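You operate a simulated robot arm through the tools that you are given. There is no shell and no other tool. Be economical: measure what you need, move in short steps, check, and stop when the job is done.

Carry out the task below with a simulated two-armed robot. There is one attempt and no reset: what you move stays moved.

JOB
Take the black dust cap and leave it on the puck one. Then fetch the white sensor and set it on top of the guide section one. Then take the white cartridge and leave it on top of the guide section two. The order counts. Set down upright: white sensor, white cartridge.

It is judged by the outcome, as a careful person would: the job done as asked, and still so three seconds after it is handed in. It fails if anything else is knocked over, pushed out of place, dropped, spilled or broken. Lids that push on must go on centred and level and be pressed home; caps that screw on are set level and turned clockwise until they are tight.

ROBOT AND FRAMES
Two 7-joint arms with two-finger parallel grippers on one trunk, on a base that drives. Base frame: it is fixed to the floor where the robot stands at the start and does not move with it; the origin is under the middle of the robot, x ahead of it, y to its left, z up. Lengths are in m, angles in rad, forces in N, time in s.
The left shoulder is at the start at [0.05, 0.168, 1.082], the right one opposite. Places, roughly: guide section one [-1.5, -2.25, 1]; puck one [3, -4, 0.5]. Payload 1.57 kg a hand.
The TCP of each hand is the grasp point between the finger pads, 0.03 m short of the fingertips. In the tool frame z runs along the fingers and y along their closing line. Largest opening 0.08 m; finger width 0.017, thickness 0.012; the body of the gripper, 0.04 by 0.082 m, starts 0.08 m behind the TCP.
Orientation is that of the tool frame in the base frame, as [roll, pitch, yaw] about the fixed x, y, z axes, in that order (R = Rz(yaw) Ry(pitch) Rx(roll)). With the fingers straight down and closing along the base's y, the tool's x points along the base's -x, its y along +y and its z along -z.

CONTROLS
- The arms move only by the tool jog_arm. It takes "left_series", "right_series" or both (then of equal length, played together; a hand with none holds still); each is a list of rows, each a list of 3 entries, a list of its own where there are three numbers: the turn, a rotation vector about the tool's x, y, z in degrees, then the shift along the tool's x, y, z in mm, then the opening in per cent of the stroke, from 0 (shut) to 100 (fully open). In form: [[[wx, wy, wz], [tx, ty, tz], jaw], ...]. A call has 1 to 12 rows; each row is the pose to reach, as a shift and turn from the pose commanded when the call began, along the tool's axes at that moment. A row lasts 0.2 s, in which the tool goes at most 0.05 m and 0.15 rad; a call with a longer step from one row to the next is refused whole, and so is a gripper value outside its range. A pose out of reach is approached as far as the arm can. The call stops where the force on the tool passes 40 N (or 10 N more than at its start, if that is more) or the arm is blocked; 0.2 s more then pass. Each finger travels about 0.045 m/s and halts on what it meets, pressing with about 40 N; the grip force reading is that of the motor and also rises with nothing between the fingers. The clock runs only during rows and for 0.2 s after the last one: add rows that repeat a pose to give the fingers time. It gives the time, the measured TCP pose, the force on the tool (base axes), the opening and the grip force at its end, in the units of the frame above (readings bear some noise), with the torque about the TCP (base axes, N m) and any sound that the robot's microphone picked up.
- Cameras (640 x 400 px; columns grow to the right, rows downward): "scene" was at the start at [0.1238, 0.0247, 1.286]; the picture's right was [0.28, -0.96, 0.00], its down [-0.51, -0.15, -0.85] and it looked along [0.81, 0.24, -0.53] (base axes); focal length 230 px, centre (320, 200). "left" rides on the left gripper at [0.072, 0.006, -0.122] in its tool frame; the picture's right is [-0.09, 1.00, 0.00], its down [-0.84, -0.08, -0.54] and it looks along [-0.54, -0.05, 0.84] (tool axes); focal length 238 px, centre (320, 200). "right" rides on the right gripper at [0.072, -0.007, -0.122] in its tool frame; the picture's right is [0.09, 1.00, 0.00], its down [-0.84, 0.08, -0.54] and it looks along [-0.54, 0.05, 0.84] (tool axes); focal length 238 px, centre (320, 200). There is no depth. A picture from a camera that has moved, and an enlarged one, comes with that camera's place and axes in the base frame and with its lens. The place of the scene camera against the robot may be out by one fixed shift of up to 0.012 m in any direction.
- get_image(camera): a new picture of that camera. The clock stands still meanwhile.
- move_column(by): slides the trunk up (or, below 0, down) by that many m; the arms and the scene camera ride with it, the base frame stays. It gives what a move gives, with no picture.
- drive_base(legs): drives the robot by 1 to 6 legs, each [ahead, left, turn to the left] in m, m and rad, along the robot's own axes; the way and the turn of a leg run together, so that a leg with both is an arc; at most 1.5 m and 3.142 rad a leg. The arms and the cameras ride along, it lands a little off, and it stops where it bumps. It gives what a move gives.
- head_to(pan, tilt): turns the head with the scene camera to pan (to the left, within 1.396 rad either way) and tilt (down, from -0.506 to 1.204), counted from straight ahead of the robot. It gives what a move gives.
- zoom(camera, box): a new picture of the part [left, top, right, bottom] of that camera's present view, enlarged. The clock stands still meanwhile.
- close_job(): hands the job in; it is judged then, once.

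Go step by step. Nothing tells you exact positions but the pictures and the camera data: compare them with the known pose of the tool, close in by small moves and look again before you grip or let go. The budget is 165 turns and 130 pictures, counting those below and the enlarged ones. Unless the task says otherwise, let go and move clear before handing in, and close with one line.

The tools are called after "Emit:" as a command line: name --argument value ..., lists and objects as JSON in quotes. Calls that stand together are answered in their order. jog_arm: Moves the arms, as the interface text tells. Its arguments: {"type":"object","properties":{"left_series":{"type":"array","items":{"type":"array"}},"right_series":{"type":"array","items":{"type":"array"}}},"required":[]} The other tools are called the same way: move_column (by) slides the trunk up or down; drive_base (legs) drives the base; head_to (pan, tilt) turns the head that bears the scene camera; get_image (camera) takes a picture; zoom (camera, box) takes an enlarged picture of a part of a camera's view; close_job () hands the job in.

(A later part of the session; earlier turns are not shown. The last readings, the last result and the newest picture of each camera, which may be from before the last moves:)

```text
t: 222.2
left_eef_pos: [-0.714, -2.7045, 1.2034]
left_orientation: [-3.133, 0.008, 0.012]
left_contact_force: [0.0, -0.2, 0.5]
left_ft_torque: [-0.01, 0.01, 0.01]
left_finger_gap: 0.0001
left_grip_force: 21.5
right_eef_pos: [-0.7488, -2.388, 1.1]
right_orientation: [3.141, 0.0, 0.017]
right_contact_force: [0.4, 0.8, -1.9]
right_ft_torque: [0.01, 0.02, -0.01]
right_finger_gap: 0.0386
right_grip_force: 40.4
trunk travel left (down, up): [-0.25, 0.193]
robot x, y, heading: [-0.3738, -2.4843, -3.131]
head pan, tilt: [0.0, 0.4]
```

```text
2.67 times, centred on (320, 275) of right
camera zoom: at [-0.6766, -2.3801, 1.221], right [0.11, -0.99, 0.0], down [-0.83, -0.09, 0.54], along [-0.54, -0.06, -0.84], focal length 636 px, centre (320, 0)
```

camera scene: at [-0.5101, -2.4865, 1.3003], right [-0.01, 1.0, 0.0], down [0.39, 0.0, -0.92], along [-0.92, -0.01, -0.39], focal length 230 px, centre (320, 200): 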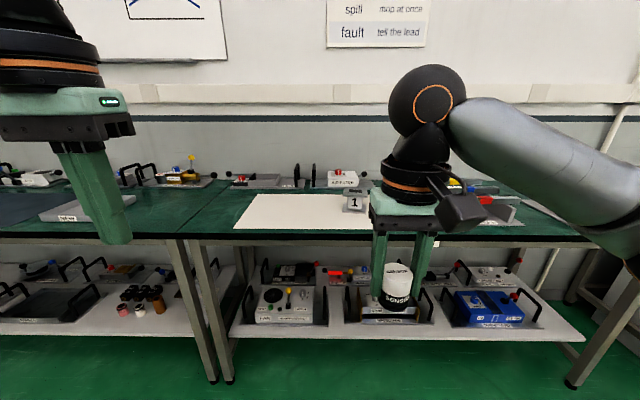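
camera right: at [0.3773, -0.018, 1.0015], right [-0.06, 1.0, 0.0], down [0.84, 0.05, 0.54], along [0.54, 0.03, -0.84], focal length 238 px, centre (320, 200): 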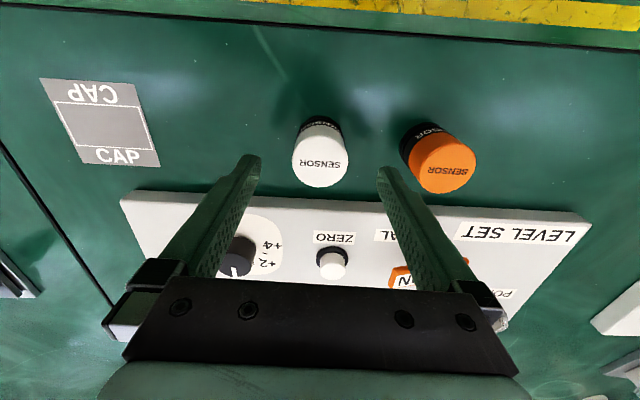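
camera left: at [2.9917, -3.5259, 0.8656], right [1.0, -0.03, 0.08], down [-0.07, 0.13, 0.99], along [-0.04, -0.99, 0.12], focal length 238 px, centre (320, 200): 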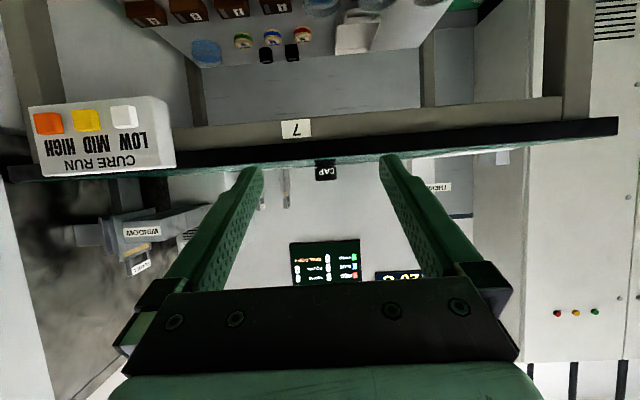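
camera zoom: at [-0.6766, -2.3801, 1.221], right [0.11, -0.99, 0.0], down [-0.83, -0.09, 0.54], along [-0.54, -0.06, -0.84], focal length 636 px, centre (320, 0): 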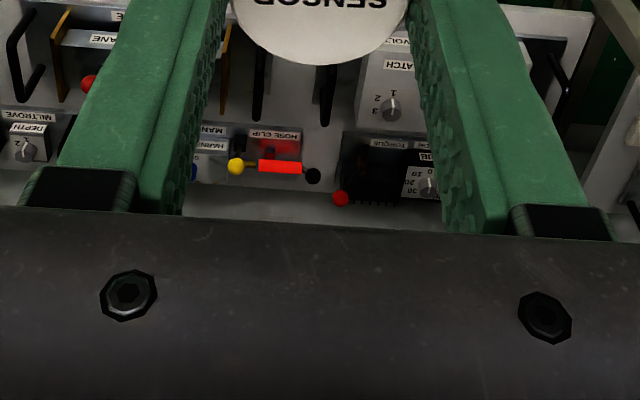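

The section is an I-shaped stand with a flat top plate. I raise the trunk and drive closer.

Emit:
move_column --by 0.12

Emit:
drive_base --legs '[[0.42, 0, 0]]'

Emit:
head_to --pan 0.0 --tilt 0.65

Emit:
get_image --camera "scene"

Emit:
get_image --camera "right"

```text
t: 223.7
left_eef_pos: [-0.7146, -2.705, 1.3221]
left_orientation: [-3.133, 0.006, 0.013]
left_contact_force: [-0.4, -0.3, 1.1]
left_ft_torque: [0.0, 0.04, 0.0]
left_finger_gap: 0.0003
left_grip_force: 21.1
right_eef_pos: [-0.7493, -2.3868, 1.2203]
right_orientation: [3.14, 0.001, 0.016]
right_contact_force: [0.8, 0.4, -1.3]
right_ft_torque: [0.0, -0.02, 0.0]
right_finger_gap: 0.039
right_grip_force: 39.6
trunk travel left (down, up): [-0.37, 0.073]
robot x, y, heading: [-0.3742, -2.485, -3.127]
head pan, tilt: [0.0, 0.4]
```

```text
t: 226.3
left_eef_pos: [-1.1292, -2.7126, 1.3231]
left_orientation: [-3.135, 0.005, 0.015]
left_contact_force: [-0.5, -0.4, 0.1]
left_ft_torque: [-0.04, 0.02, 0.04]
left_finger_gap: 0.0
left_grip_force: 21.3
right_eef_pos: [-1.1659, -2.3964, 1.2175]
right_orientation: [3.141, 0.002, 0.02]
right_contact_force: [0.4, 0.6, -1.1]
right_ft_torque: [0.03, -0.01, 0.02]
right_finger_gap: 0.0392
right_grip_force: 40.0
trunk travel left (down, up): [-0.37, 0.073]
robot x, y, heading: [-0.7907, -2.4878, -3.125]
head pan, tilt: [0.0, 0.4]
```

```text
t: 227.0
left_eef_pos: [-1.1286, -2.7117, 1.3238]
left_orientation: [-3.131, 0.007, 0.016]
left_contact_force: [0.3, 0.2, -0.2]
left_ft_torque: [0.01, -0.05, -0.01]
left_finger_gap: 0.0001
left_grip_force: 20.9
right_eef_pos: [-1.1643, -2.3963, 1.22]
right_orientation: [3.141, 0.002, 0.021]
right_contact_force: [0.2, -0.9, -1.0]
right_ft_torque: [0.01, -0.04, -0.02]
right_finger_gap: 0.0387
right_grip_force: 39.8
trunk travel left (down, up): [-0.37, 0.073]
robot x, y, heading: [-0.7911, -2.4906, -3.127]
head pan, tilt: [0.0, 0.649]
```

```text
42 pictures are left
camera scene: at [-0.9197, -2.4934, 1.398], right [-0.02, 1.0, 0.0], down [0.6, 0.01, -0.8], along [-0.8, -0.01, -0.6], focal length 230 px, centre (320, 200)
```

scene: 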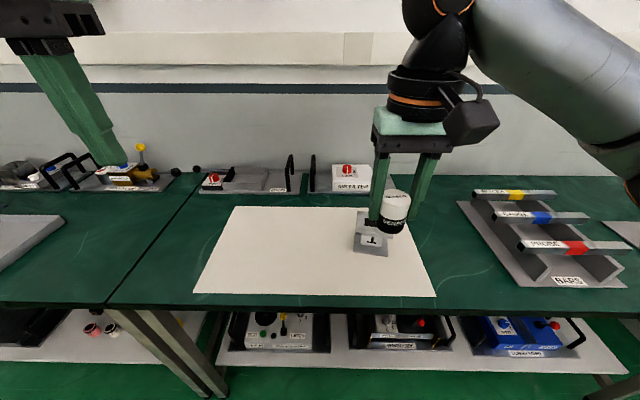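

```text
41 pictures are left
camera right: at [-1.0925, -2.3879, 1.3411], right [0.11, -0.99, 0.0], down [-0.83, -0.09, 0.54], along [-0.54, -0.06, -0.84], focal length 238 px, centre (320, 200)
```

right: 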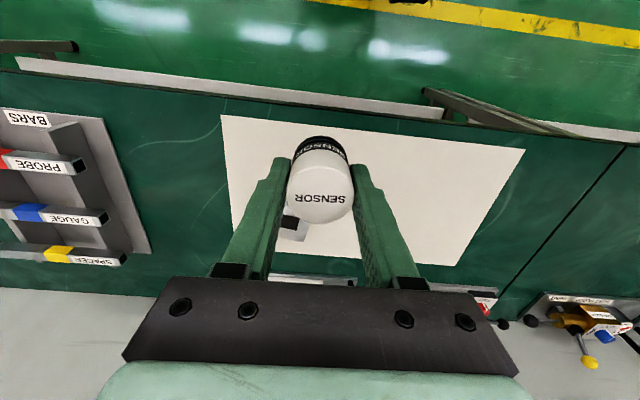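

The held sensor hides the section; I shift the hand 120 mm to the side for a clear look.

Emit:
jog_arm --right_series '[[[0, 0, 0], [0, -40, 0], 20], [[0, 0, 0], [0, -80, 0], 20], [[0, 0, 0], [0, -120, 0], 20], [[0, 0, 0], [0, -120, 0], 20]]'

Emit:
zoom --camera "scene" --box '[300, 180, 440, 270]'

Emit:
get_image --camera "right"

```text
t: 228.0
left_eef_pos: [-1.1298, -2.7132, 1.3222]
left_orientation: [-3.132, 0.006, 0.014]
left_contact_force: [0.1, 1.0, -0.3]
left_ft_torque: [-0.01, 0.03, -0.02]
left_finger_gap: 0.0
left_grip_force: 21.0
right_eef_pos: [-1.1703, -2.2753, 1.2191]
right_orientation: [3.141, 0.002, 0.02]
right_contact_force: [0.4, -1.2, -1.6]
right_ft_torque: [0.03, 0.03, -0.01]
right_finger_gap: 0.0389
right_grip_force: 39.9
trunk travel left (down, up): [-0.37, 0.073]
robot x, y, heading: [-0.7904, -2.4914, -3.124]
head pan, tilt: [0.0, 0.649]
```

```text
4.44 times, centred on (370, 225) of scene
camera zoom: at [-0.92, -2.4941, 1.3979], right [-0.02, 1.0, 0.0], down [0.6, 0.01, -0.8], along [-0.8, -0.01, -0.6], focal length 1022 px, centre (98, 89)
```

zoom: 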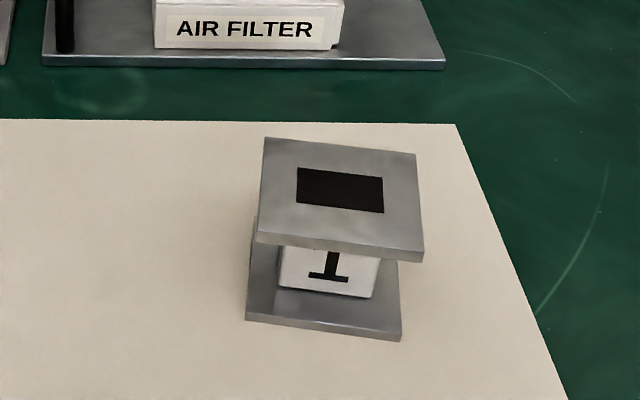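

```text
39 pictures are left
camera right: at [-1.0969, -2.267, 1.3409], right [0.11, -0.99, 0.0], down [-0.83, -0.1, 0.54], along [-0.54, -0.06, -0.84], focal length 238 px, centre (320, 200)
```

right: 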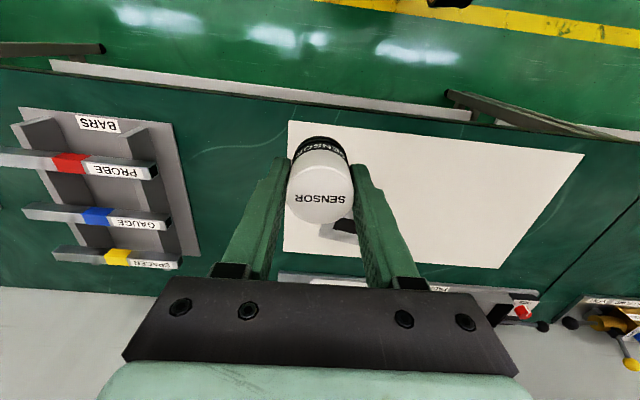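

Two scene rays give the top plate centre at about (-1.394, -2.350, 0.964), agreeing with the wrist view. I drive 0.13 closer and move the hand over it, still high.

Emit:
drive_base --legs '[[0.13, 0, 0]]'

Emit:
jog_arm --right_series '[[[0, 0, 0], [-10, 25, 0], 20], [[0, 0, 0], [-20, 50, 0], 20], [[0, 0, 0], [-30, 62, 20], 20], [[0, 0, 0], [-30, 62, 60], 20], [[0, 0, 0], [-30, 62, 100], 20], [[0, 0, 0], [-30, 62, 140], 20], [[0, 0, 0], [-30, 62, 140], 20]]'

Emit:
get_image --camera "right"

Emit:
get_image --camera "scene"

```text
t: 229.3
left_eef_pos: [-1.2621, -2.7138, 1.3217]
left_orientation: [-3.135, 0.005, 0.015]
left_contact_force: [-0.9, 0.0, 0.1]
left_ft_torque: [0.0, -0.04, 0.02]
left_finger_gap: 0.0001
left_grip_force: 21.2
right_eef_pos: [-1.3016, -2.2771, 1.2198]
right_orientation: [-3.141, 0.0, 0.021]
right_contact_force: [-0.5, -0.3, -0.6]
right_ft_torque: [0.01, -0.02, 0.02]
right_finger_gap: 0.0387
right_grip_force: 40.1
trunk travel left (down, up): [-0.37, 0.073]
robot x, y, heading: [-0.9244, -2.49, -3.123]
head pan, tilt: [0.0, 0.649]
```

```text
t: 230.9
left_eef_pos: [-1.2608, -2.7146, 1.3226]
left_orientation: [-3.132, 0.008, 0.016]
left_contact_force: [0.6, -1.1, 0.1]
left_ft_torque: [0.01, -0.02, 0.0]
left_finger_gap: 0.0
left_grip_force: 21.6
right_eef_pos: [-1.3288, -2.3378, 1.0793]
right_orientation: [-3.141, 0.0, 0.021]
right_contact_force: [0.4, 0.0, -0.5]
right_ft_torque: [0.02, 0.02, 0.01]
right_finger_gap: 0.0388
right_grip_force: 39.3
trunk travel left (down, up): [-0.37, 0.073]
robot x, y, heading: [-0.9224, -2.4954, -3.121]
head pan, tilt: [0.0, 0.649]
```

```text
38 pictures are left
camera right: at [-1.2554, -2.3297, 1.2004], right [0.11, -0.99, 0.0], down [-0.83, -0.09, 0.54], along [-0.54, -0.06, -0.84], focal length 238 px, centre (320, 200)
```

right: 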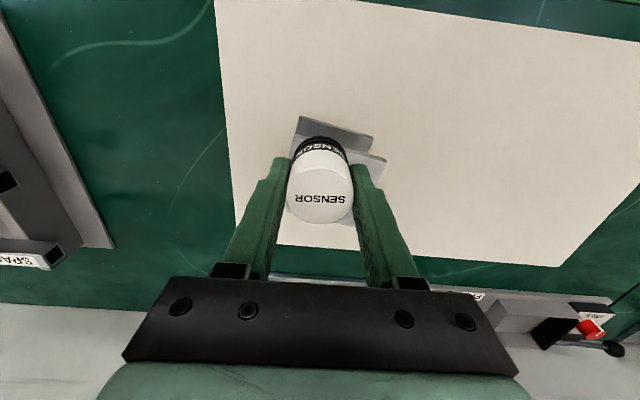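

```text
37 pictures are left
camera scene: at [-1.0512, -2.496, 1.3979], right [-0.02, 1.0, 0.0], down [0.6, 0.01, -0.8], along [-0.8, -0.01, -0.6], focal length 230 px, centre (320, 200)
```

scene: 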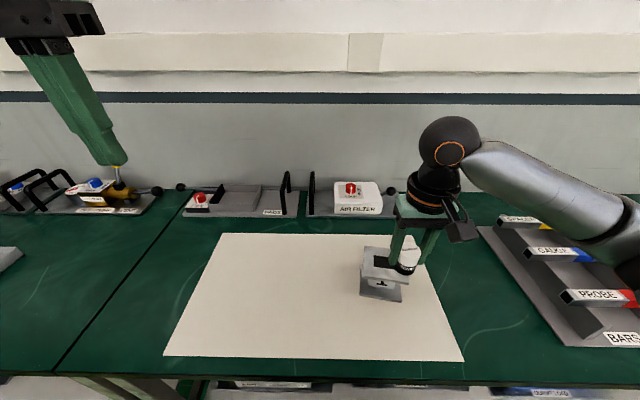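

Emit:
zoom --camera "scene" --box '[340, 220, 460, 310]'

Emit:
zoom --camera "right" --box '[250, 90, 430, 240]'

```text
4.44 times, centred on (400, 265) of scene
camera zoom: at [-1.0512, -2.496, 1.3979], right [-0.02, 1.0, 0.0], down [0.6, 0.01, -0.8], along [-0.8, -0.01, -0.6], focal length 1022 px, centre (-36, -89)
```

zoom: 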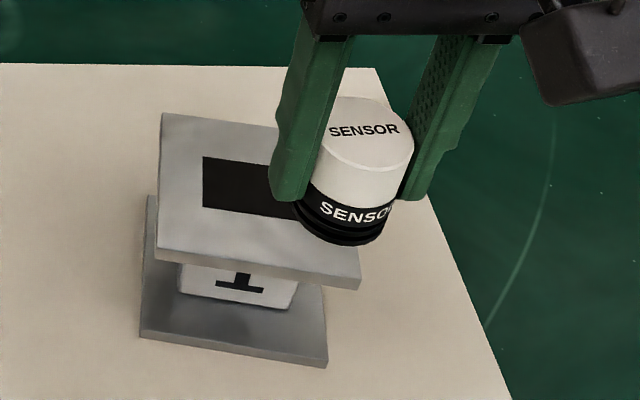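

```text
2.67 times, centred on (340, 165) of right
camera zoom: at [-1.2554, -2.3297, 1.2004], right [0.11, -0.99, 0.0], down [-0.83, -0.09, 0.54], along [-0.54, -0.06, -0.84], focal length 636 px, centre (267, 293)
```

zoom: 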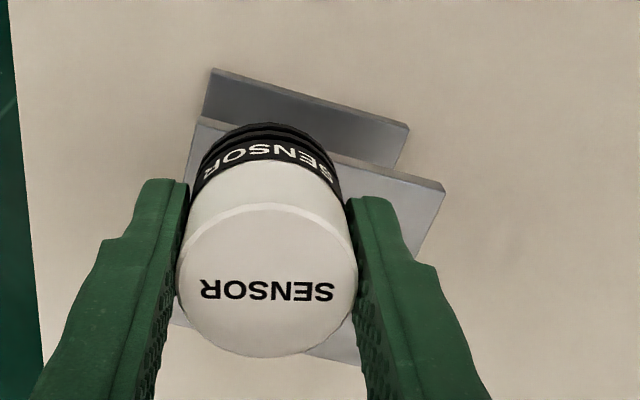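

Both cameras agree: plate centre (-1.392, -2.353, 0.964). I move over it and lower to about 1 cm above.

Emit:
jog_arm --right_series '[[[0, 0, 0], [-32, 7, 0], 20], [[0, 0, 0], [-63, 14, 0], 20], [[0, 0, 0], [-63, 14, 25], 20], [[0, 0, 0], [-63, 14, 50], 20], [[0, 0, 0], [-63, 14, 50], 20]]'

Emit:
zoom --camera "scene" --box '[320, 220, 440, 310]'

Emit:
zoom --camera "right" --box '[230, 90, 410, 240]'

```text
t: 232.1
left_eef_pos: [-1.2598, -2.7155, 1.3221]
left_orientation: [-3.132, 0.006, 0.018]
left_contact_force: [-0.7, -0.6, -0.4]
left_ft_torque: [-0.02, 0.02, 0.0]
left_finger_gap: 0.0002
left_grip_force: 20.8
right_eef_pos: [-1.3932, -2.3535, 1.0325]
right_orientation: [-3.141, 0.002, 0.02]
right_contact_force: [0.4, 0.3, -0.9]
right_ft_torque: [-0.04, 0.01, 0.01]
right_finger_gap: 0.0387
right_grip_force: 40.5
trunk travel left (down, up): [-0.37, 0.073]
robot x, y, heading: [-0.9231, -2.4957, -3.124]
head pan, tilt: [0.0, 0.649]
```

```text
4.44 times, centred on (380, 265) of scene
camera zoom: at [-1.0512, -2.4958, 1.3979], right [-0.02, 1.0, 0.0], down [0.6, 0.01, -0.8], along [-0.8, -0.01, -0.6], focal length 1022 px, centre (53, -89)
```

zoom: 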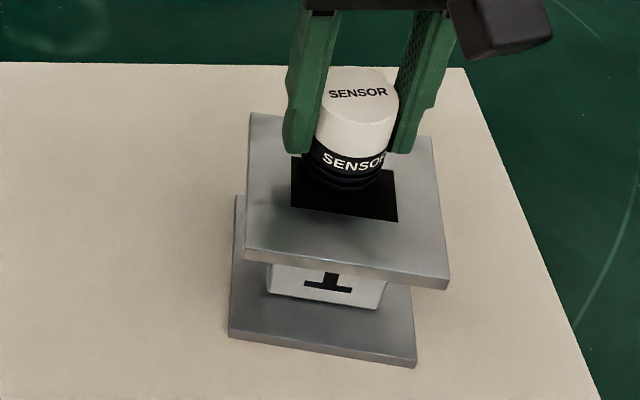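

```text
2.67 times, centred on (320, 165) of right
camera zoom: at [-1.3195, -2.3451, 1.1525], right [0.11, -0.99, 0.0], down [-0.83, -0.09, 0.54], along [-0.54, -0.06, -0.84], focal length 636 px, centre (320, 293)
```

zoom: 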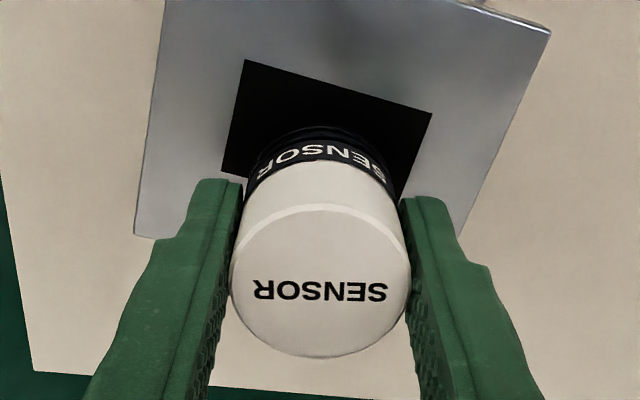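

Aligned over the aperture mark. I shift back 4 mm and lower gently to contact.

Emit:
jog_arm --right_series '[[[0, 0, 0], [4, 0, 5], 20], [[0, 0, 0], [4, 0, 9], 20], [[0, 0, 0], [4, 0, 12], 20], [[0, 0, 0], [4, 0, 13], 20], [[0, 0, 0], [4, 0, 14], 20], [[0, 0, 0], [4, 0, 14], 20]]'

Emit:
zoom --camera "scene" --box '[320, 220, 440, 310]'

```text
t: 233.5
left_eef_pos: [-1.2574, -2.7144, 1.3244]
left_orientation: [-3.135, 0.01, 0.015]
left_contact_force: [-0.8, -0.3, 0.1]
left_ft_torque: [-0.02, 0.04, 0.01]
left_finger_gap: 0.0
left_grip_force: 20.7
right_eef_pos: [-1.3877, -2.3541, 1.022]
right_orientation: [3.139, 0.013, 0.017]
right_contact_force: [0.1, 9.0, 37.4]
right_ft_torque: [0.37, -0.05, -0.12]
right_finger_gap: 0.0392
right_grip_force: 40.2
trunk travel left (down, up): [-0.37, 0.073]
robot x, y, heading: [-0.9208, -2.4933, -3.125]
head pan, tilt: [0.0, 0.649]
```

```text
4.44 times, centred on (380, 265) of scene
camera zoom: at [-1.048, -2.4955, 1.3985], right [-0.02, 1.0, 0.0], down [0.6, 0.01, -0.8], along [-0.8, -0.01, -0.6], focal length 1022 px, centre (53, -89)
```

zoom: 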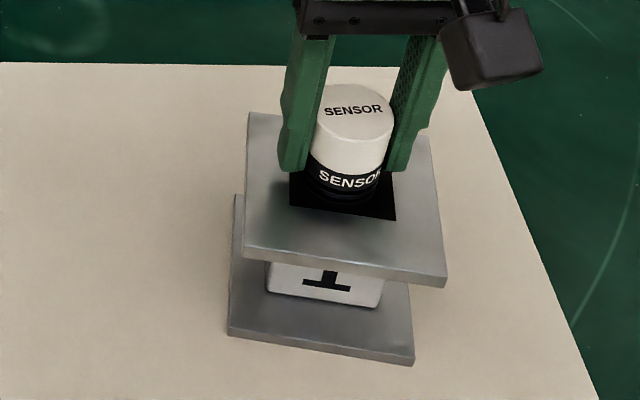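

Contact reached. I ease off to light contact before releasing.

Emit:
jog_arm --right_series '[[[0, 0, 0], [0, 0, -2], 20], [[0, 0, 0], [0, 0, -3.5], 20], [[0, 0, 0], [0, 0, -3.5], 20]]'

Emit:
zoom --camera "right" --box '[230, 90, 410, 240]'

```text
t: 234.3
left_eef_pos: [-1.2594, -2.7137, 1.3231]
left_orientation: [-3.136, 0.009, 0.016]
left_contact_force: [-0.3, -0.2, 0.1]
left_ft_torque: [0.0, 0.03, -0.01]
left_finger_gap: 0.0001
left_grip_force: 21.1
right_eef_pos: [-1.3879, -2.3548, 1.0221]
right_orientation: [3.138, 0.004, 0.019]
right_contact_force: [-0.1, 8.2, 24.2]
right_ft_torque: [0.14, 0.24, -0.07]
right_finger_gap: 0.0388
right_grip_force: 40.1
trunk travel left (down, up): [-0.37, 0.073]
robot x, y, heading: [-0.9229, -2.493, -3.125]
head pan, tilt: [0.0, 0.649]
```

```text
2.67 times, centred on (320, 165) of right
camera zoom: at [-1.3148, -2.3468, 1.1425], right [0.11, -0.99, 0.0], down [-0.83, -0.09, 0.55], along [-0.54, -0.06, -0.84], focal length 636 px, centre (320, 293)
```

zoom: 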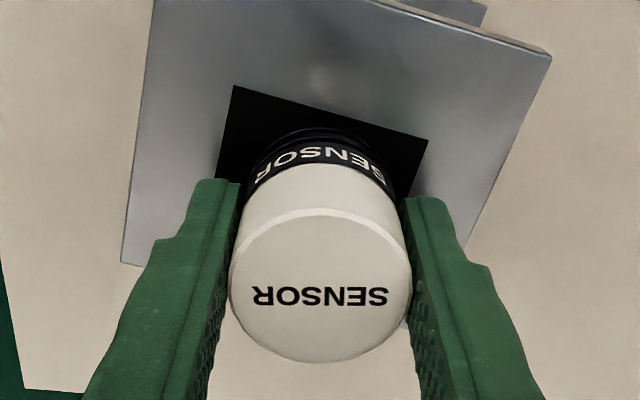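

Emit:
jog_arm --right_series '[[[0, 0, 0], [0, 0, -1], 20], [[0, 0, 0], [0, 0, -2], 20], [[0, 0, 0], [0, 0, -2], 20]]'

```text
t: 235.1
left_eef_pos: [-1.2599, -2.7146, 1.3228]
left_orientation: [-3.134, 0.008, 0.015]
left_contact_force: [-0.9, 0.5, 0.5]
left_ft_torque: [0.01, -0.01, 0.0]
left_finger_gap: 0.0
left_grip_force: 21.2
right_eef_pos: [-1.3878, -2.3559, 1.0215]
right_orientation: [3.139, 0.002, 0.021]
right_contact_force: [0.5, 3.3, 9.4]
right_ft_torque: [0.09, 0.12, -0.06]
right_finger_gap: 0.0391
right_grip_force: 40.4
trunk travel left (down, up): [-0.37, 0.073]
robot x, y, heading: [-0.9237, -2.4961, -3.123]
head pan, tilt: [0.0, 0.649]
```

Light contact now. I open the fingers and rise straight up.

Emit:
jog_arm --right_series '[[[0, 0, 0], [0, 0, -1], 20], [[0, 0, 0], [0, 0, -1], 55], [[0, 0, 0], [0, 0, -1], 75], [[0, 0, 0], [0, 0, -1], 90], [[0, 0, 0], [0, 0, -1], 90], [[0, 0, 0], [0, 0, -30], 90], [[0, 0, 0], [0, 0, -70], 90], [[0, 0, 0], [0, 0, -110], 90], [[0, 0, 0], [0, 0, -150], 90]]'

Emit:
zoom --camera "scene" --box '[300, 200, 460, 310]'

Emit:
get_image --camera "right"

```text
t: 237.1
left_eef_pos: [-1.2594, -2.715, 1.3228]
left_orientation: [-3.132, 0.007, 0.016]
left_contact_force: [-0.7, 0.2, 0.6]
left_ft_torque: [0.01, 0.01, 0.0]
left_finger_gap: 0.0001
left_grip_force: 21.6
right_eef_pos: [-1.3898, -2.3563, 1.1717]
right_orientation: [-3.141, 0.001, 0.02]
right_contact_force: [1.1, 0.0, -0.6]
right_ft_torque: [0.01, 0.0, 0.02]
right_finger_gap: 0.0722
right_grip_force: 0.0
trunk travel left (down, up): [-0.37, 0.073]
robot x, y, heading: [-0.9253, -2.4924, -3.128]
head pan, tilt: [0.0, 0.649]
```

```text
3.64 times, centred on (380, 255) of scene
camera zoom: at [-1.0507, -2.4961, 1.3979], right [-0.02, 1.0, 0.0], down [0.6, 0.01, -0.8], along [-0.8, -0.01, -0.6], focal length 836 px, centre (102, 0)
```

zoom: 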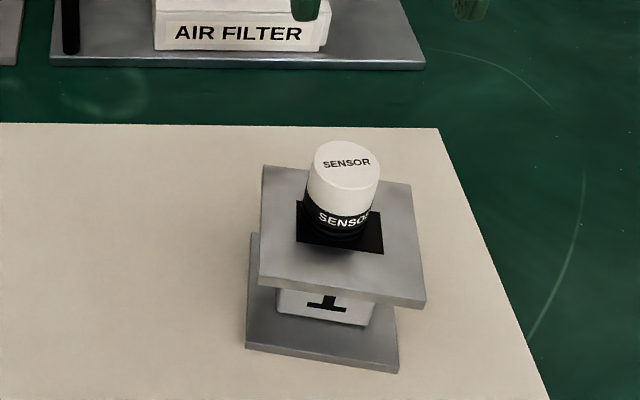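

```text
29 pictures are left
camera right: at [-1.3173, -2.3474, 1.2929], right [0.11, -0.99, 0.0], down [-0.83, -0.09, 0.54], along [-0.54, -0.06, -0.84], focal length 238 px, centre (320, 200)
```

right: 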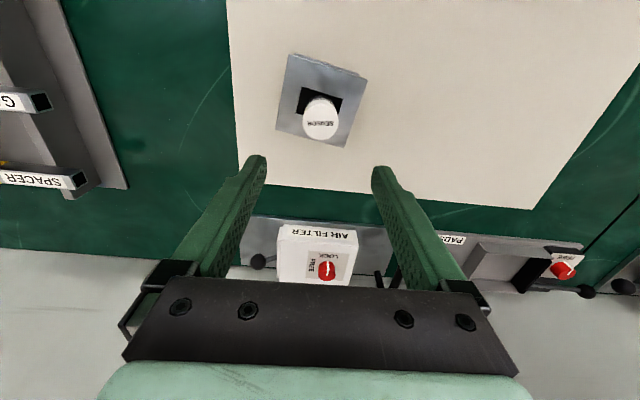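

The sensor stands upright on section one. Next is the cartridge (white tube beside section "2"); those lie deep on the first table, best reached from its left side. I drive around.

Emit:
drive_base --legs '[[-0.53, 0, 0], [0, 0, -1.575], [1.3, 0, 0], [1.3, 0, 0], [1.3, 0, 0], [0, 0, -1.57]]'

Emit:
head_to --pan -0.35 --tilt 0.5

Emit:
get_image --camera "scene"

```text
t: 266.2
left_eef_pos: [0.1929, 1.5837, 1.3223]
left_orientation: [-3.134, 0.005, 3.064]
left_contact_force: [0.0, 0.3, 0.4]
left_ft_torque: [0.01, -0.02, -0.01]
left_finger_gap: 0.0002
left_grip_force: 21.5
right_eef_pos: [0.2885, 1.2133, 1.1714]
right_orientation: [-3.141, 0.001, 3.068]
right_contact_force: [-0.5, -0.2, 0.2]
right_ft_torque: [-0.01, 0.0, -0.02]
right_finger_gap: 0.072
right_grip_force: 0.0
trunk travel left (down, up): [-0.37, 0.073]
robot x, y, heading: [-0.1679, 1.3912, -0.074]
head pan, tilt: [0.0, 0.649]
```

```text
t: 267.1
left_eef_pos: [0.1923, 1.583, 1.3229]
left_orientation: [-3.132, 0.008, 3.062]
left_contact_force: [0.2, -0.8, 0.6]
left_ft_torque: [-0.02, 0.0, -0.01]
left_finger_gap: 0.0
left_grip_force: 21.5
right_eef_pos: [0.2889, 1.2137, 1.1713]
right_orientation: [-3.141, 0.004, 3.067]
right_contact_force: [-0.5, -0.7, 0.2]
right_ft_torque: [-0.05, -0.01, -0.02]
right_finger_gap: 0.072
right_grip_force: 0.1
trunk travel left (down, up): [-0.37, 0.073]
robot x, y, heading: [-0.1654, 1.3963, -0.081]
head pan, tilt: [-0.351, 0.499]
```

```text
28 pictures are left
camera scene: at [-0.0444, 1.3529, 1.4113], right [-0.41, -0.91, 0.0], down [-0.44, 0.2, -0.88], along [0.8, -0.36, -0.48], focal length 230 px, centre (320, 200)
```

scene: 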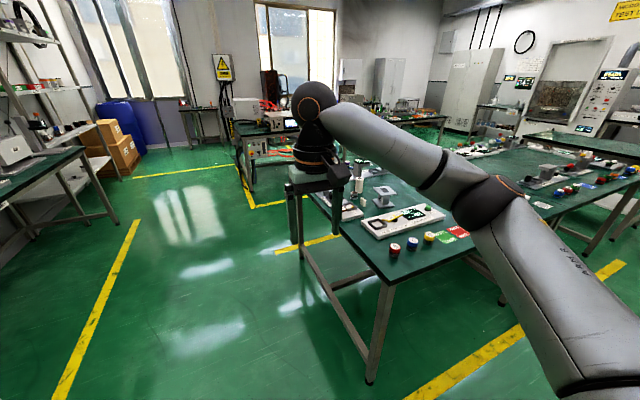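

Aisle is clear. I advance along the table's left side and turn to face it.

Emit:
drive_base --legs '[[0, 0.06, 0.08], [1.15, 0, 0], [0, 0, -1.571]]'

Emit:
head_to --pan 0.0 --tilt 0.6

Emit:
get_image --camera "scene"

```text
t: 277.2
left_eef_pos: [1.234, 1.154, 1.3225]
left_orientation: [-3.135, 0.006, 1.657]
left_contact_force: [0.6, -0.2, 0.0]
left_ft_torque: [0.01, 0.0, 0.0]
left_finger_gap: 0.0003
left_grip_force: 21.4
right_eef_pos: [0.8862, 1.0001, 1.1706]
right_orientation: [-3.14, 0.002, 1.659]
right_contact_force: [0.4, -1.4, -0.3]
right_ft_torque: [0.02, 0.0, -0.02]
right_finger_gap: 0.072
right_grip_force: 0.1
trunk travel left (down, up): [-0.37, 0.073]
robot x, y, heading: [0.9928, 1.4764, -1.481]
head pan, tilt: [-0.351, 0.499]
```

```text
t: 278.0
left_eef_pos: [1.2353, 1.1533, 1.3224]
left_orientation: [-3.132, 0.007, 1.656]
left_contact_force: [-0.6, -0.4, 0.2]
left_ft_torque: [0.0, 0.01, 0.01]
left_finger_gap: 0.0
left_grip_force: 21.7
right_eef_pos: [0.8856, 1.0, 1.1721]
right_orientation: [3.141, 0.001, 1.66]
right_contact_force: [0.3, 0.6, -0.5]
right_ft_torque: [0.01, 0.02, 0.02]
right_finger_gap: 0.0722
right_grip_force: 0.0
trunk travel left (down, up): [-0.37, 0.073]
robot x, y, heading: [0.9904, 1.4772, -1.488]
head pan, tilt: [0.0, 0.6]
```

```text
27 pictures are left
camera scene: at [0.9993, 1.3474, 1.4022], right [-1.0, -0.09, 0.0], down [-0.05, 0.56, -0.83], along [0.07, -0.82, -0.56], focal length 230 px, centre (320, 200)
```

scene: 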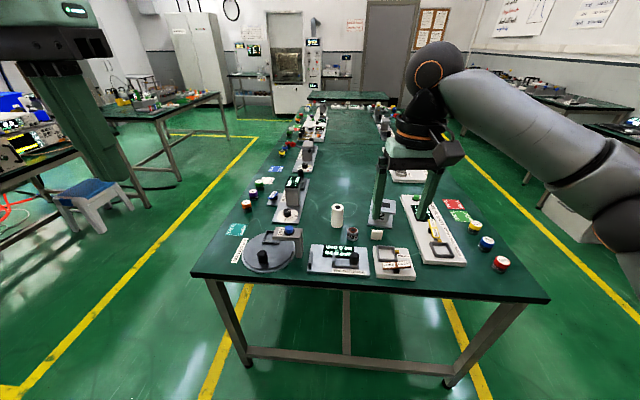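

I zoom on the white tube and neighbours to identify the cartridge.

Emit:
zoom --camera "scene" --box '[290, 170, 430, 280]'

```text
3.64 times, centred on (360, 225) of scene
camera zoom: at [0.9993, 1.3474, 1.4022], right [-1.0, -0.09, 0.0], down [-0.05, 0.56, -0.83], along [0.07, -0.82, -0.56], focal length 836 px, centre (174, 109)
```

zoom: 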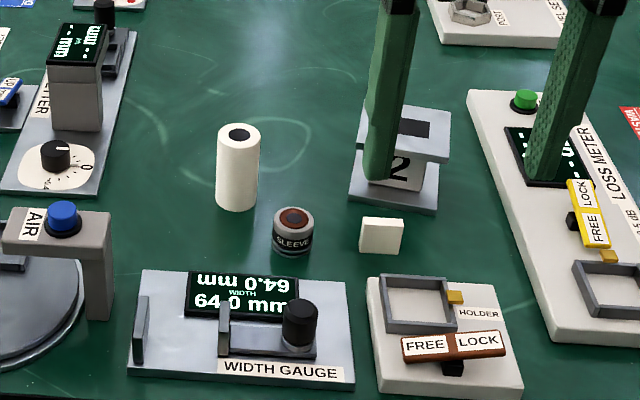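

The plain white tube at about (0.99, 0.624, top 0.88) is the cartridge. I align and drive up to the table edge.

Emit:
drive_base --legs '[[0, 0.08, -0.085], [0.34, 0, 0]]'

Emit:
get_image --camera "right"

Emit:
get_image --camera "scene"

```text
t: 280.9
left_eef_pos: [1.2845, 0.8199, 1.3229]
left_orientation: [-3.132, 0.008, 1.564]
left_contact_force: [-0.3, 1.0, 0.4]
left_ft_torque: [-0.04, 0.0, 0.04]
left_finger_gap: 0.0
left_grip_force: 20.9
right_eef_pos: [0.9241, 0.6978, 1.1715]
right_orientation: [-3.141, 0.001, 1.567]
right_contact_force: [0.0, 0.8, 0.4]
right_ft_torque: [-0.04, 0.04, 0.03]
right_finger_gap: 0.0721
right_grip_force: 0.0
trunk travel left (down, up): [-0.37, 0.073]
robot x, y, heading: [1.0728, 1.1603, -1.579]
head pan, tilt: [0.0, 0.6]
stopped in leg 2: the robot was blocked; the commanded pose is now the measured one
```

```text
25 pictures are left
camera right: at [0.9172, 0.7708, 1.2926], right [1.0, 0.09, 0.0], down [0.07, -0.84, 0.54], along [0.05, -0.54, -0.84], focal length 238 px, centre (320, 200)
```

right: 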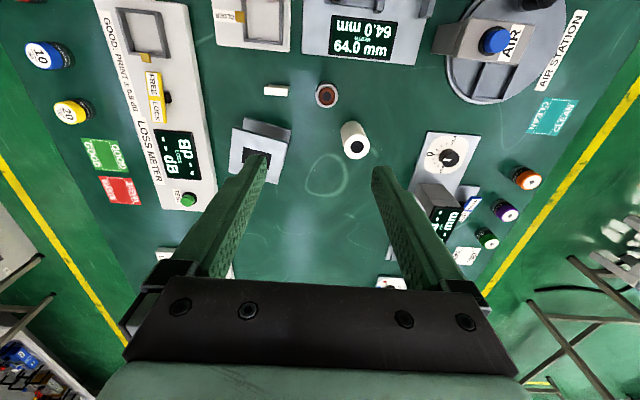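

```text
24 pictures are left
camera scene: at [1.0685, 1.0344, 1.4024], right [-1.0, 0.01, 0.0], down [0.0, 0.56, -0.83], along [0.0, -0.83, -0.56], focal length 230 px, centre (320, 200)
```

scene: 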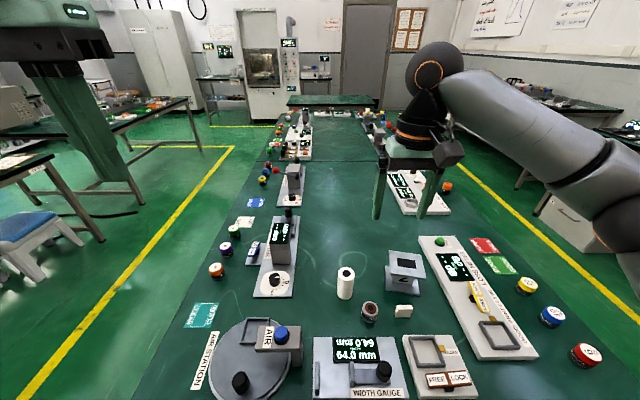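

The base met the low crossbar; I back off slightly. Cartridge is at (0.997, 0.622, top 0.876), section two's plate near (0.816, 0.58, 0.865). To reach, I'll tilt the right tool 35° forward, keeping the closing direction level.

Emit:
drive_base --legs '[[-0.015, 0, 0.01]]'

Emit:
jog_arm --right_series '[[[0, 0, 0], [-10, 25, 20], 100], [[0, -7, 0], [-25, 50, 45], 100], [[0, -14, 0], [-40, 73, 80], 100], [[0, -21, 0], [-55, 73, 120], 100], [[0, -28, 0], [-70, 73, 160], 100], [[0, -35, 0], [-85, 73, 195], 100], [[0, -35, 0], [-85, 73, 195], 100]]'

Emit:
get_image --camera "right"

Emit:
zoom --camera "scene" --box '[290, 220, 450, 330]'

```text
t: 281.6
left_eef_pos: [1.2895, 0.8357, 1.3215]
left_orientation: [-3.133, 0.007, 1.572]
left_contact_force: [-0.6, 0.6, 0.1]
left_ft_torque: [0.0, -0.01, -0.04]
left_finger_gap: 0.0
left_grip_force: 21.5
right_eef_pos: [0.9266, 0.711, 1.171]
right_orientation: [-3.141, 0.0, 1.577]
right_contact_force: [-0.2, 1.0, 1.0]
right_ft_torque: [-0.01, 0.02, 0.02]
right_finger_gap: 0.0719
right_grip_force: 0.1
trunk travel left (down, up): [-0.37, 0.073]
robot x, y, heading: [1.0689, 1.1777, -1.565]
head pan, tilt: [0.0, 0.6]
```

```text
t: 283.2
left_eef_pos: [1.2891, 0.8354, 1.3211]
left_orientation: [-3.132, 0.004, 1.573]
left_contact_force: [0.0, 0.1, -0.2]
left_ft_torque: [0.02, 0.03, 0.03]
left_finger_gap: 0.0001
left_grip_force: 21.4
right_eef_pos: [0.9976, 0.6258, 0.9755]
right_orientation: [3.141, 0.613, 1.579]
right_contact_force: [0.2, -0.7, 0.7]
right_ft_torque: [0.03, -0.01, 0.02]
right_finger_gap: 0.0802
right_grip_force: 0.1
trunk travel left (down, up): [-0.37, 0.073]
robot x, y, heading: [1.0727, 1.1757, -1.569]
head pan, tilt: [0.0, 0.6]
```

```text
23 pictures are left
camera right: at [0.991, 0.7552, 1.0327], right [1.0, 0.08, -0.05], down [0.08, -0.37, 0.92], along [0.06, -0.92, -0.38], focal length 238 px, centre (320, 200)
```

right: 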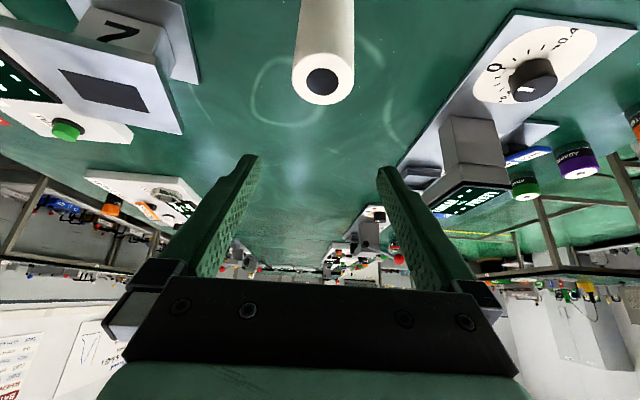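

```text
3.64 times, centred on (370, 275) of scene
camera zoom: at [1.0699, 1.0479, 1.4022], right [-1.0, 0.0, 0.0], down [0.0, 0.56, -0.83], along [0.0, -0.83, -0.56], focal length 836 px, centre (138, -73)
```

zoom: 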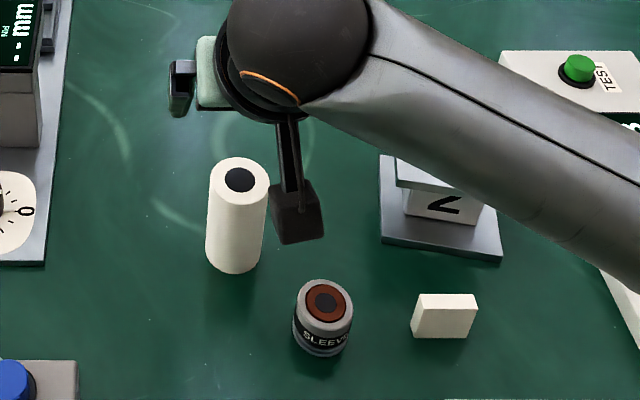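

Cartridge centre confirmed (0.995, 0.618). I lower the tilted hand around it.

Emit:
jog_arm --right_series '[[[0, 0, 0], [18, -2, 40], 100], [[0, 0, 0], [42, -2, 75], 100], [[0, 0, 0], [57, -2, 97], 100], [[0, 0, 0], [68, -2, 111], 100], [[0, 0, 0], [68, -2, 111], 100]]'

Emit:
get_image --camera "right"

```text
t: 284.4
left_eef_pos: [1.2886, 0.8356, 1.3214]
left_orientation: [-3.133, 0.005, 1.574]
left_contact_force: [0.5, 0.1, 0.4]
left_ft_torque: [0.03, 0.01, -0.01]
left_finger_gap: 0.0
left_grip_force: 21.3
right_eef_pos: [0.9986, 0.6172, 0.8452]
right_orientation: [3.141, 0.61, 1.58]
right_contact_force: [-0.1, -1.5, -0.3]
right_ft_torque: [-0.01, 0.01, -0.03]
right_finger_gap: 0.0801
right_grip_force: 0.1
trunk travel left (down, up): [-0.37, 0.073]
robot x, y, heading: [1.073, 1.1782, -1.569]
head pan, tilt: [0.0, 0.6]
```

```text
21 pictures are left
camera right: at [0.992, 0.7461, 0.9032], right [1.0, 0.08, -0.05], down [0.08, -0.37, 0.92], along [0.06, -0.92, -0.38], focal length 238 px, centre (320, 200)
```

right: 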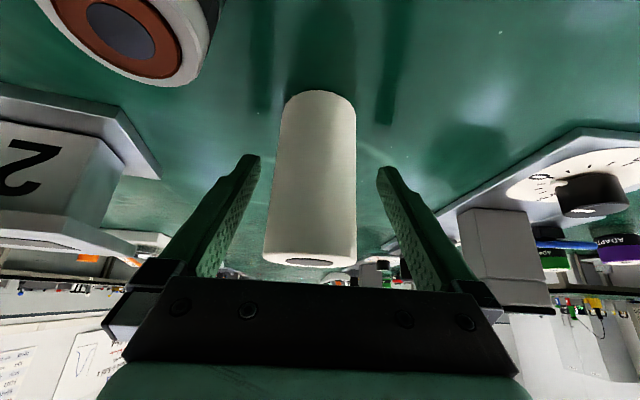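

The cartridge is centred between the fingers. I close.

Emit:
jog_arm --right_series '[[[0, 0, 0], [0, -2, 0], 80], [[0, 0, 0], [0, -2, 0], 60], [[0, 0, 0], [0, -2, 0], 45], [[0, 0, 0], [0, -2, 0], 30], [[0, 0, 0], [0, -2, 0], 30]]'

```text
t: 285.6
left_eef_pos: [1.2886, 0.8341, 1.3217]
left_orientation: [-3.132, 0.005, 1.574]
left_contact_force: [0.0, -0.5, -0.3]
left_ft_torque: [-0.01, 0.0, 0.01]
left_finger_gap: 0.0
left_grip_force: 21.0
right_eef_pos: [0.9971, 0.6169, 0.8462]
right_orientation: [-3.141, 0.614, 1.577]
right_contact_force: [-0.8, -0.6, 0.4]
right_ft_torque: [-0.02, 0.01, 0.01]
right_finger_gap: 0.0442
right_grip_force: 38.0
trunk travel left (down, up): [-0.37, 0.073]
robot x, y, heading: [1.0687, 1.1766, -1.562]
head pan, tilt: [0.0, 0.6]
```

Gripped at 44 mm. I lift it and drive sideways toward section two.

Emit:
jog_arm --right_series '[[[0, 0, 0], [-6, -2, -8], 30], [[0, 0, 0], [-28, -2, -40], 30], [[0, 0, 0], [-54, -2, -78], 30], [[0, 0, 0], [-80, -2, -115], 30], [[0, 0, 0], [-98, -2, -139], 30], [[0, 0, 0], [-98, -2, -139], 30]]'

Emit:
drive_base --legs '[[0, -0.1, 0]]'

Emit:
head_to --pan -0.3 --tilt 0.75

Emit:
get_image --camera "scene"

Emit:
get_image --camera "right"

```text
t: 287.0
left_eef_pos: [1.29, 0.8344, 1.3215]
left_orientation: [-3.132, 0.003, 1.574]
left_contact_force: [0.2, 0.9, 1.0]
left_ft_torque: [0.01, 0.04, 0.01]
left_finger_gap: 0.0
left_grip_force: 21.4
right_eef_pos: [0.9967, 0.6176, 1.0166]
right_orientation: [-3.142, 0.611, 1.579]
right_contact_force: [-0.1, -0.7, -0.3]
right_ft_torque: [-0.02, 0.0, -0.01]
right_finger_gap: 0.0443
right_grip_force: 40.2
trunk travel left (down, up): [-0.37, 0.073]
robot x, y, heading: [1.0725, 1.1769, -1.566]
head pan, tilt: [0.0, 0.6]
```

```text
t: 288.2
left_eef_pos: [1.1862, 0.8342, 1.3221]
left_orientation: [-3.134, 0.003, 1.574]
left_contact_force: [0.0, 0.0, 0.2]
left_ft_torque: [0.02, -0.08, 0.01]
left_finger_gap: 0.0001
left_grip_force: 21.8
right_eef_pos: [0.8958, 0.6165, 1.0158]
right_orientation: [3.14, 0.611, 1.575]
right_contact_force: [-0.2, 0.7, -1.3]
right_ft_torque: [0.0, -0.02, 0.0]
right_finger_gap: 0.0441
right_grip_force: 39.9
trunk travel left (down, up): [-0.37, 0.073]
robot x, y, heading: [0.9741, 1.1737, -1.568]
head pan, tilt: [0.0, 0.6]
```

```text
t: 289.0
left_eef_pos: [1.1873, 0.8345, 1.3217]
left_orientation: [-3.136, 0.004, 1.575]
left_contact_force: [-0.3, 0.1, 0.2]
left_ft_torque: [0.01, 0.04, 0.02]
left_finger_gap: 0.0003
left_grip_force: 21.2
right_eef_pos: [0.8956, 0.616, 1.017]
right_orientation: [3.14, 0.61, 1.577]
right_contact_force: [0.1, 0.0, -1.1]
right_ft_torque: [0.01, 0.02, -0.01]
right_finger_gap: 0.0439
right_grip_force: 39.7
trunk travel left (down, up): [-0.37, 0.073]
robot x, y, heading: [0.9681, 1.1786, -1.57]
head pan, tilt: [-0.3, 0.75]
```

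```text
20 pictures are left
camera scene: at [0.9442, 1.0564, 1.3893], right [-0.96, 0.29, 0.0], down [0.2, 0.65, -0.73], along [-0.21, -0.7, -0.68], focal length 230 px, centre (320, 200)
```

scene: 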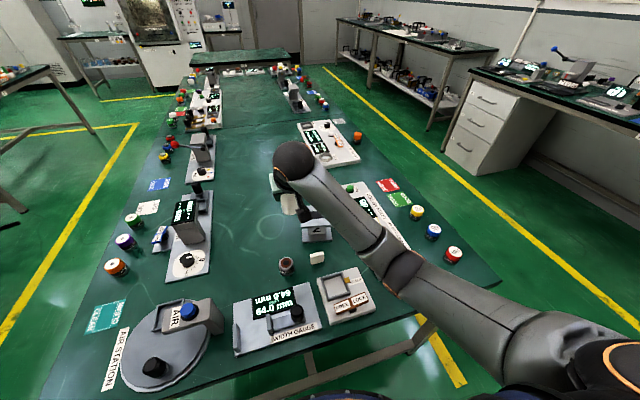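

```text
19 pictures are left
camera right: at [0.8888, 0.7456, 1.0738], right [1.0, 0.08, -0.05], down [0.08, -0.37, 0.92], along [0.06, -0.92, -0.38], focal length 238 px, centre (320, 200)
```

right: 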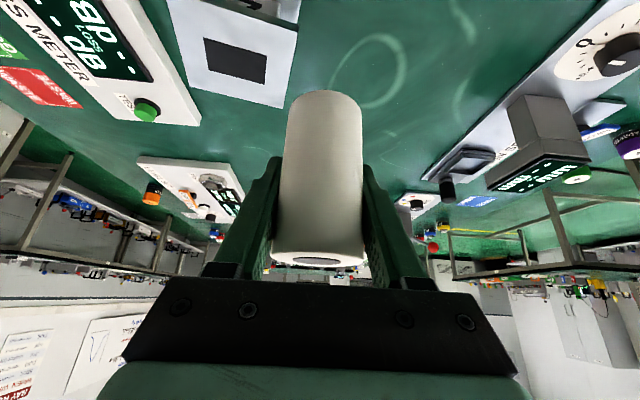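

Section two's plate centre works out near (0.814, 0.585, 0.87). I drive 8 cm more to the right and look.

Emit:
drive_base --legs '[[0, -0.08, 0]]'

Emit:
get_image --camera "right"

Emit:
zoom --camera "scene" --box '[230, 160, 390, 270]'

```text
t: 290.1
left_eef_pos: [1.1055, 0.833, 1.3213]
left_orientation: [-3.135, 0.004, 1.576]
left_contact_force: [-0.5, 0.1, 0.7]
left_ft_torque: [0.02, -0.02, 0.01]
left_finger_gap: 0.0
left_grip_force: 21.1
right_eef_pos: [0.8153, 0.6166, 1.0149]
right_orientation: [3.141, 0.612, 1.577]
right_contact_force: [-0.3, -0.1, -0.7]
right_ft_torque: [0.02, -0.02, -0.03]
right_finger_gap: 0.044
right_grip_force: 39.8
trunk travel left (down, up): [-0.37, 0.073]
robot x, y, heading: [0.8905, 1.1786, -1.57]
head pan, tilt: [-0.3, 0.75]
```

```text
18 pictures are left
camera right: at [0.8079, 0.7453, 1.0738], right [1.0, 0.08, -0.05], down [0.08, -0.37, 0.92], along [0.06, -0.92, -0.38], focal length 238 px, centre (320, 200)
```

right: 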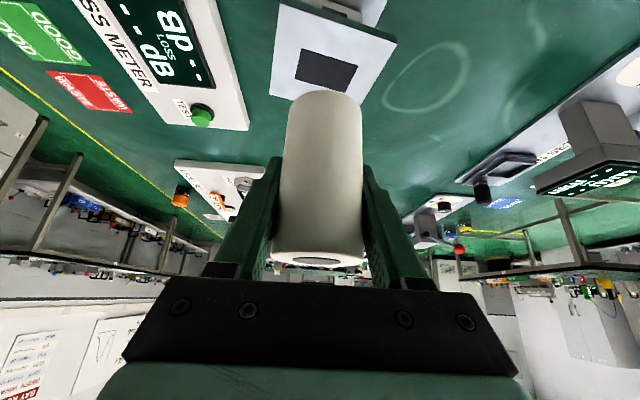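

```text
3.64 times, centred on (310, 215) of scene
camera zoom: at [0.8629, 1.0561, 1.3893], right [-0.96, 0.29, 0.0], down [0.2, 0.65, -0.73], along [-0.21, -0.7, -0.68], focal length 836 px, centre (356, 146)
```

zoom: 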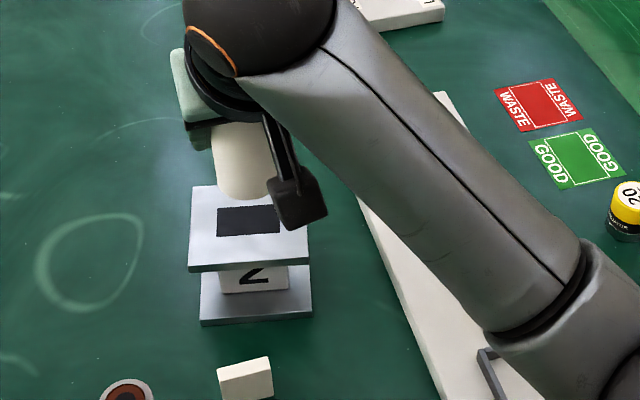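

Plate centre refined to (0.817, 0.576). I move forward over it and lower part way.

Emit:
jog_arm --right_series '[[[0, 0, 0], [-17, 1, 12], 30], [[0, 0, 0], [-33, 2, 23], 30], [[0, 0, 0], [-13, 2, 51], 30], [[0, 0, 0], [7, 2, 80], 30], [[0, 0, 0], [7, 2, 80], 30]]'

Emit:
get_image --camera "right"

Emit:
zoom --camera "scene" --box '[230, 160, 390, 270]'

```text
t: 291.3
left_eef_pos: [1.1063, 0.8343, 1.3216]
left_orientation: [-3.133, 0.003, 1.575]
left_contact_force: [0.1, -0.2, -0.6]
left_ft_torque: [0.02, -0.01, -0.01]
left_finger_gap: 0.0002
left_grip_force: 21.5
right_eef_pos: [0.8155, 0.574, 0.9481]
right_orientation: [-3.141, 0.612, 1.578]
right_contact_force: [-0.1, -0.2, -0.8]
right_ft_torque: [-0.01, -0.02, 0.06]
right_finger_gap: 0.0442
right_grip_force: 39.8
trunk travel left (down, up): [-0.37, 0.073]
robot x, y, heading: [0.8896, 1.1745, -1.564]
head pan, tilt: [-0.3, 0.75]
```

```text
16 pictures are left
camera right: at [0.8085, 0.7025, 1.0064], right [1.0, 0.08, -0.05], down [0.08, -0.37, 0.92], along [0.06, -0.92, -0.38], focal length 238 px, centre (320, 200)
```

right: 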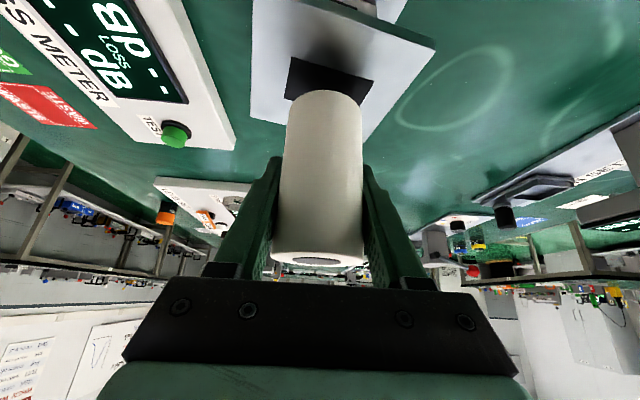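

```text
3.64 times, centred on (310, 215) of scene
camera zoom: at [0.8638, 1.0562, 1.3893], right [-0.96, 0.29, 0.0], down [0.2, 0.65, -0.73], along [-0.21, -0.7, -0.68], focal length 836 px, centre (356, 146)
```

zoom: 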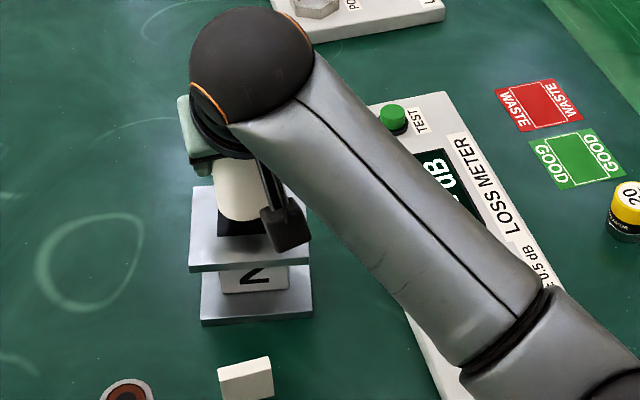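

Well centred. I lower gently toward contact.

Emit:
jog_arm --right_series '[[[0, 0, 0], [4, 2, 6.5], 30], [[0, 0, 0], [7, 2, 10.6], 30], [[0, 0, 0], [9, 2, 13], 30], [[0, 0, 0], [9, 2, 13], 30]]'

Emit:
zoom --camera "right" --box '[230, 20, 430, 145]'

```text
t: 292.3
left_eef_pos: [1.1065, 0.8341, 1.3223]
left_orientation: [-3.132, 0.004, 1.574]
left_contact_force: [0.1, -0.3, -0.2]
left_ft_torque: [0.01, 0.0, 0.0]
left_finger_gap: 0.0
left_grip_force: 21.5
right_eef_pos: [0.8186, 0.5746, 0.9315]
right_orientation: [-3.14, 0.611, 1.575]
right_contact_force: [-0.3, -0.2, -0.9]
right_ft_torque: [-0.03, 0.01, 0.02]
right_finger_gap: 0.0439
right_grip_force: 39.9
trunk travel left (down, up): [-0.37, 0.073]
robot x, y, heading: [0.8928, 1.1744, -1.567]
head pan, tilt: [-0.3, 0.75]
```

```text
3.20 times, centred on (330, 82) of right
camera zoom: at [0.8111, 0.704, 0.99], right [1.0, 0.08, -0.05], down [0.08, -0.37, 0.92], along [0.06, -0.92, -0.38], focal length 763 px, centre (288, 576)
```

zoom: 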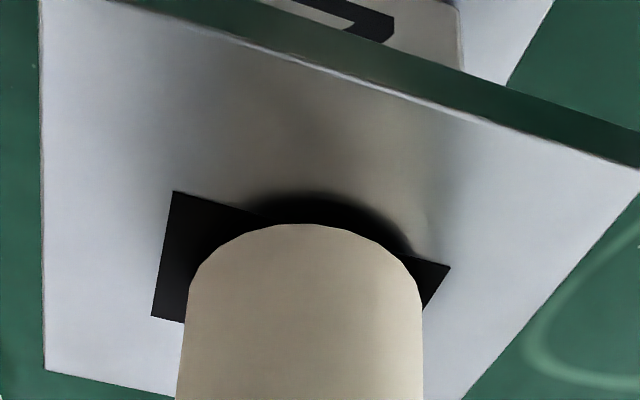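

Emit:
jog_arm --right_series '[[[0, 0, 0], [0.6, 0, 0.8], 30], [[0, 0, 0], [1.2, 0, 1.6], 30], [[0, 0, 0], [1.7, 0, 2.5], 30], [[0, 0, 0], [2.3, 0, 3.3], 30], [[0, 0, 0], [2.3, 0, 3.3], 30]]'

```text
t: 293.5
left_eef_pos: [1.1076, 0.8348, 1.3213]
left_orientation: [-3.135, 0.006, 1.573]
left_contact_force: [0.1, -0.1, 0.7]
left_ft_torque: [-0.01, 0.04, -0.05]
left_finger_gap: 0.0001
left_grip_force: 21.5
right_eef_pos: [0.8181, 0.5759, 0.9271]
right_orientation: [3.14, 0.618, 1.576]
right_contact_force: [-0.6, -0.4, 6.1]
right_ft_torque: [0.09, 0.11, 0.02]
right_finger_gap: 0.0439
right_grip_force: 40.0
trunk travel left (down, up): [-0.37, 0.073]
robot x, y, heading: [0.8919, 1.1738, -1.568]
head pan, tilt: [-0.3, 0.75]
```

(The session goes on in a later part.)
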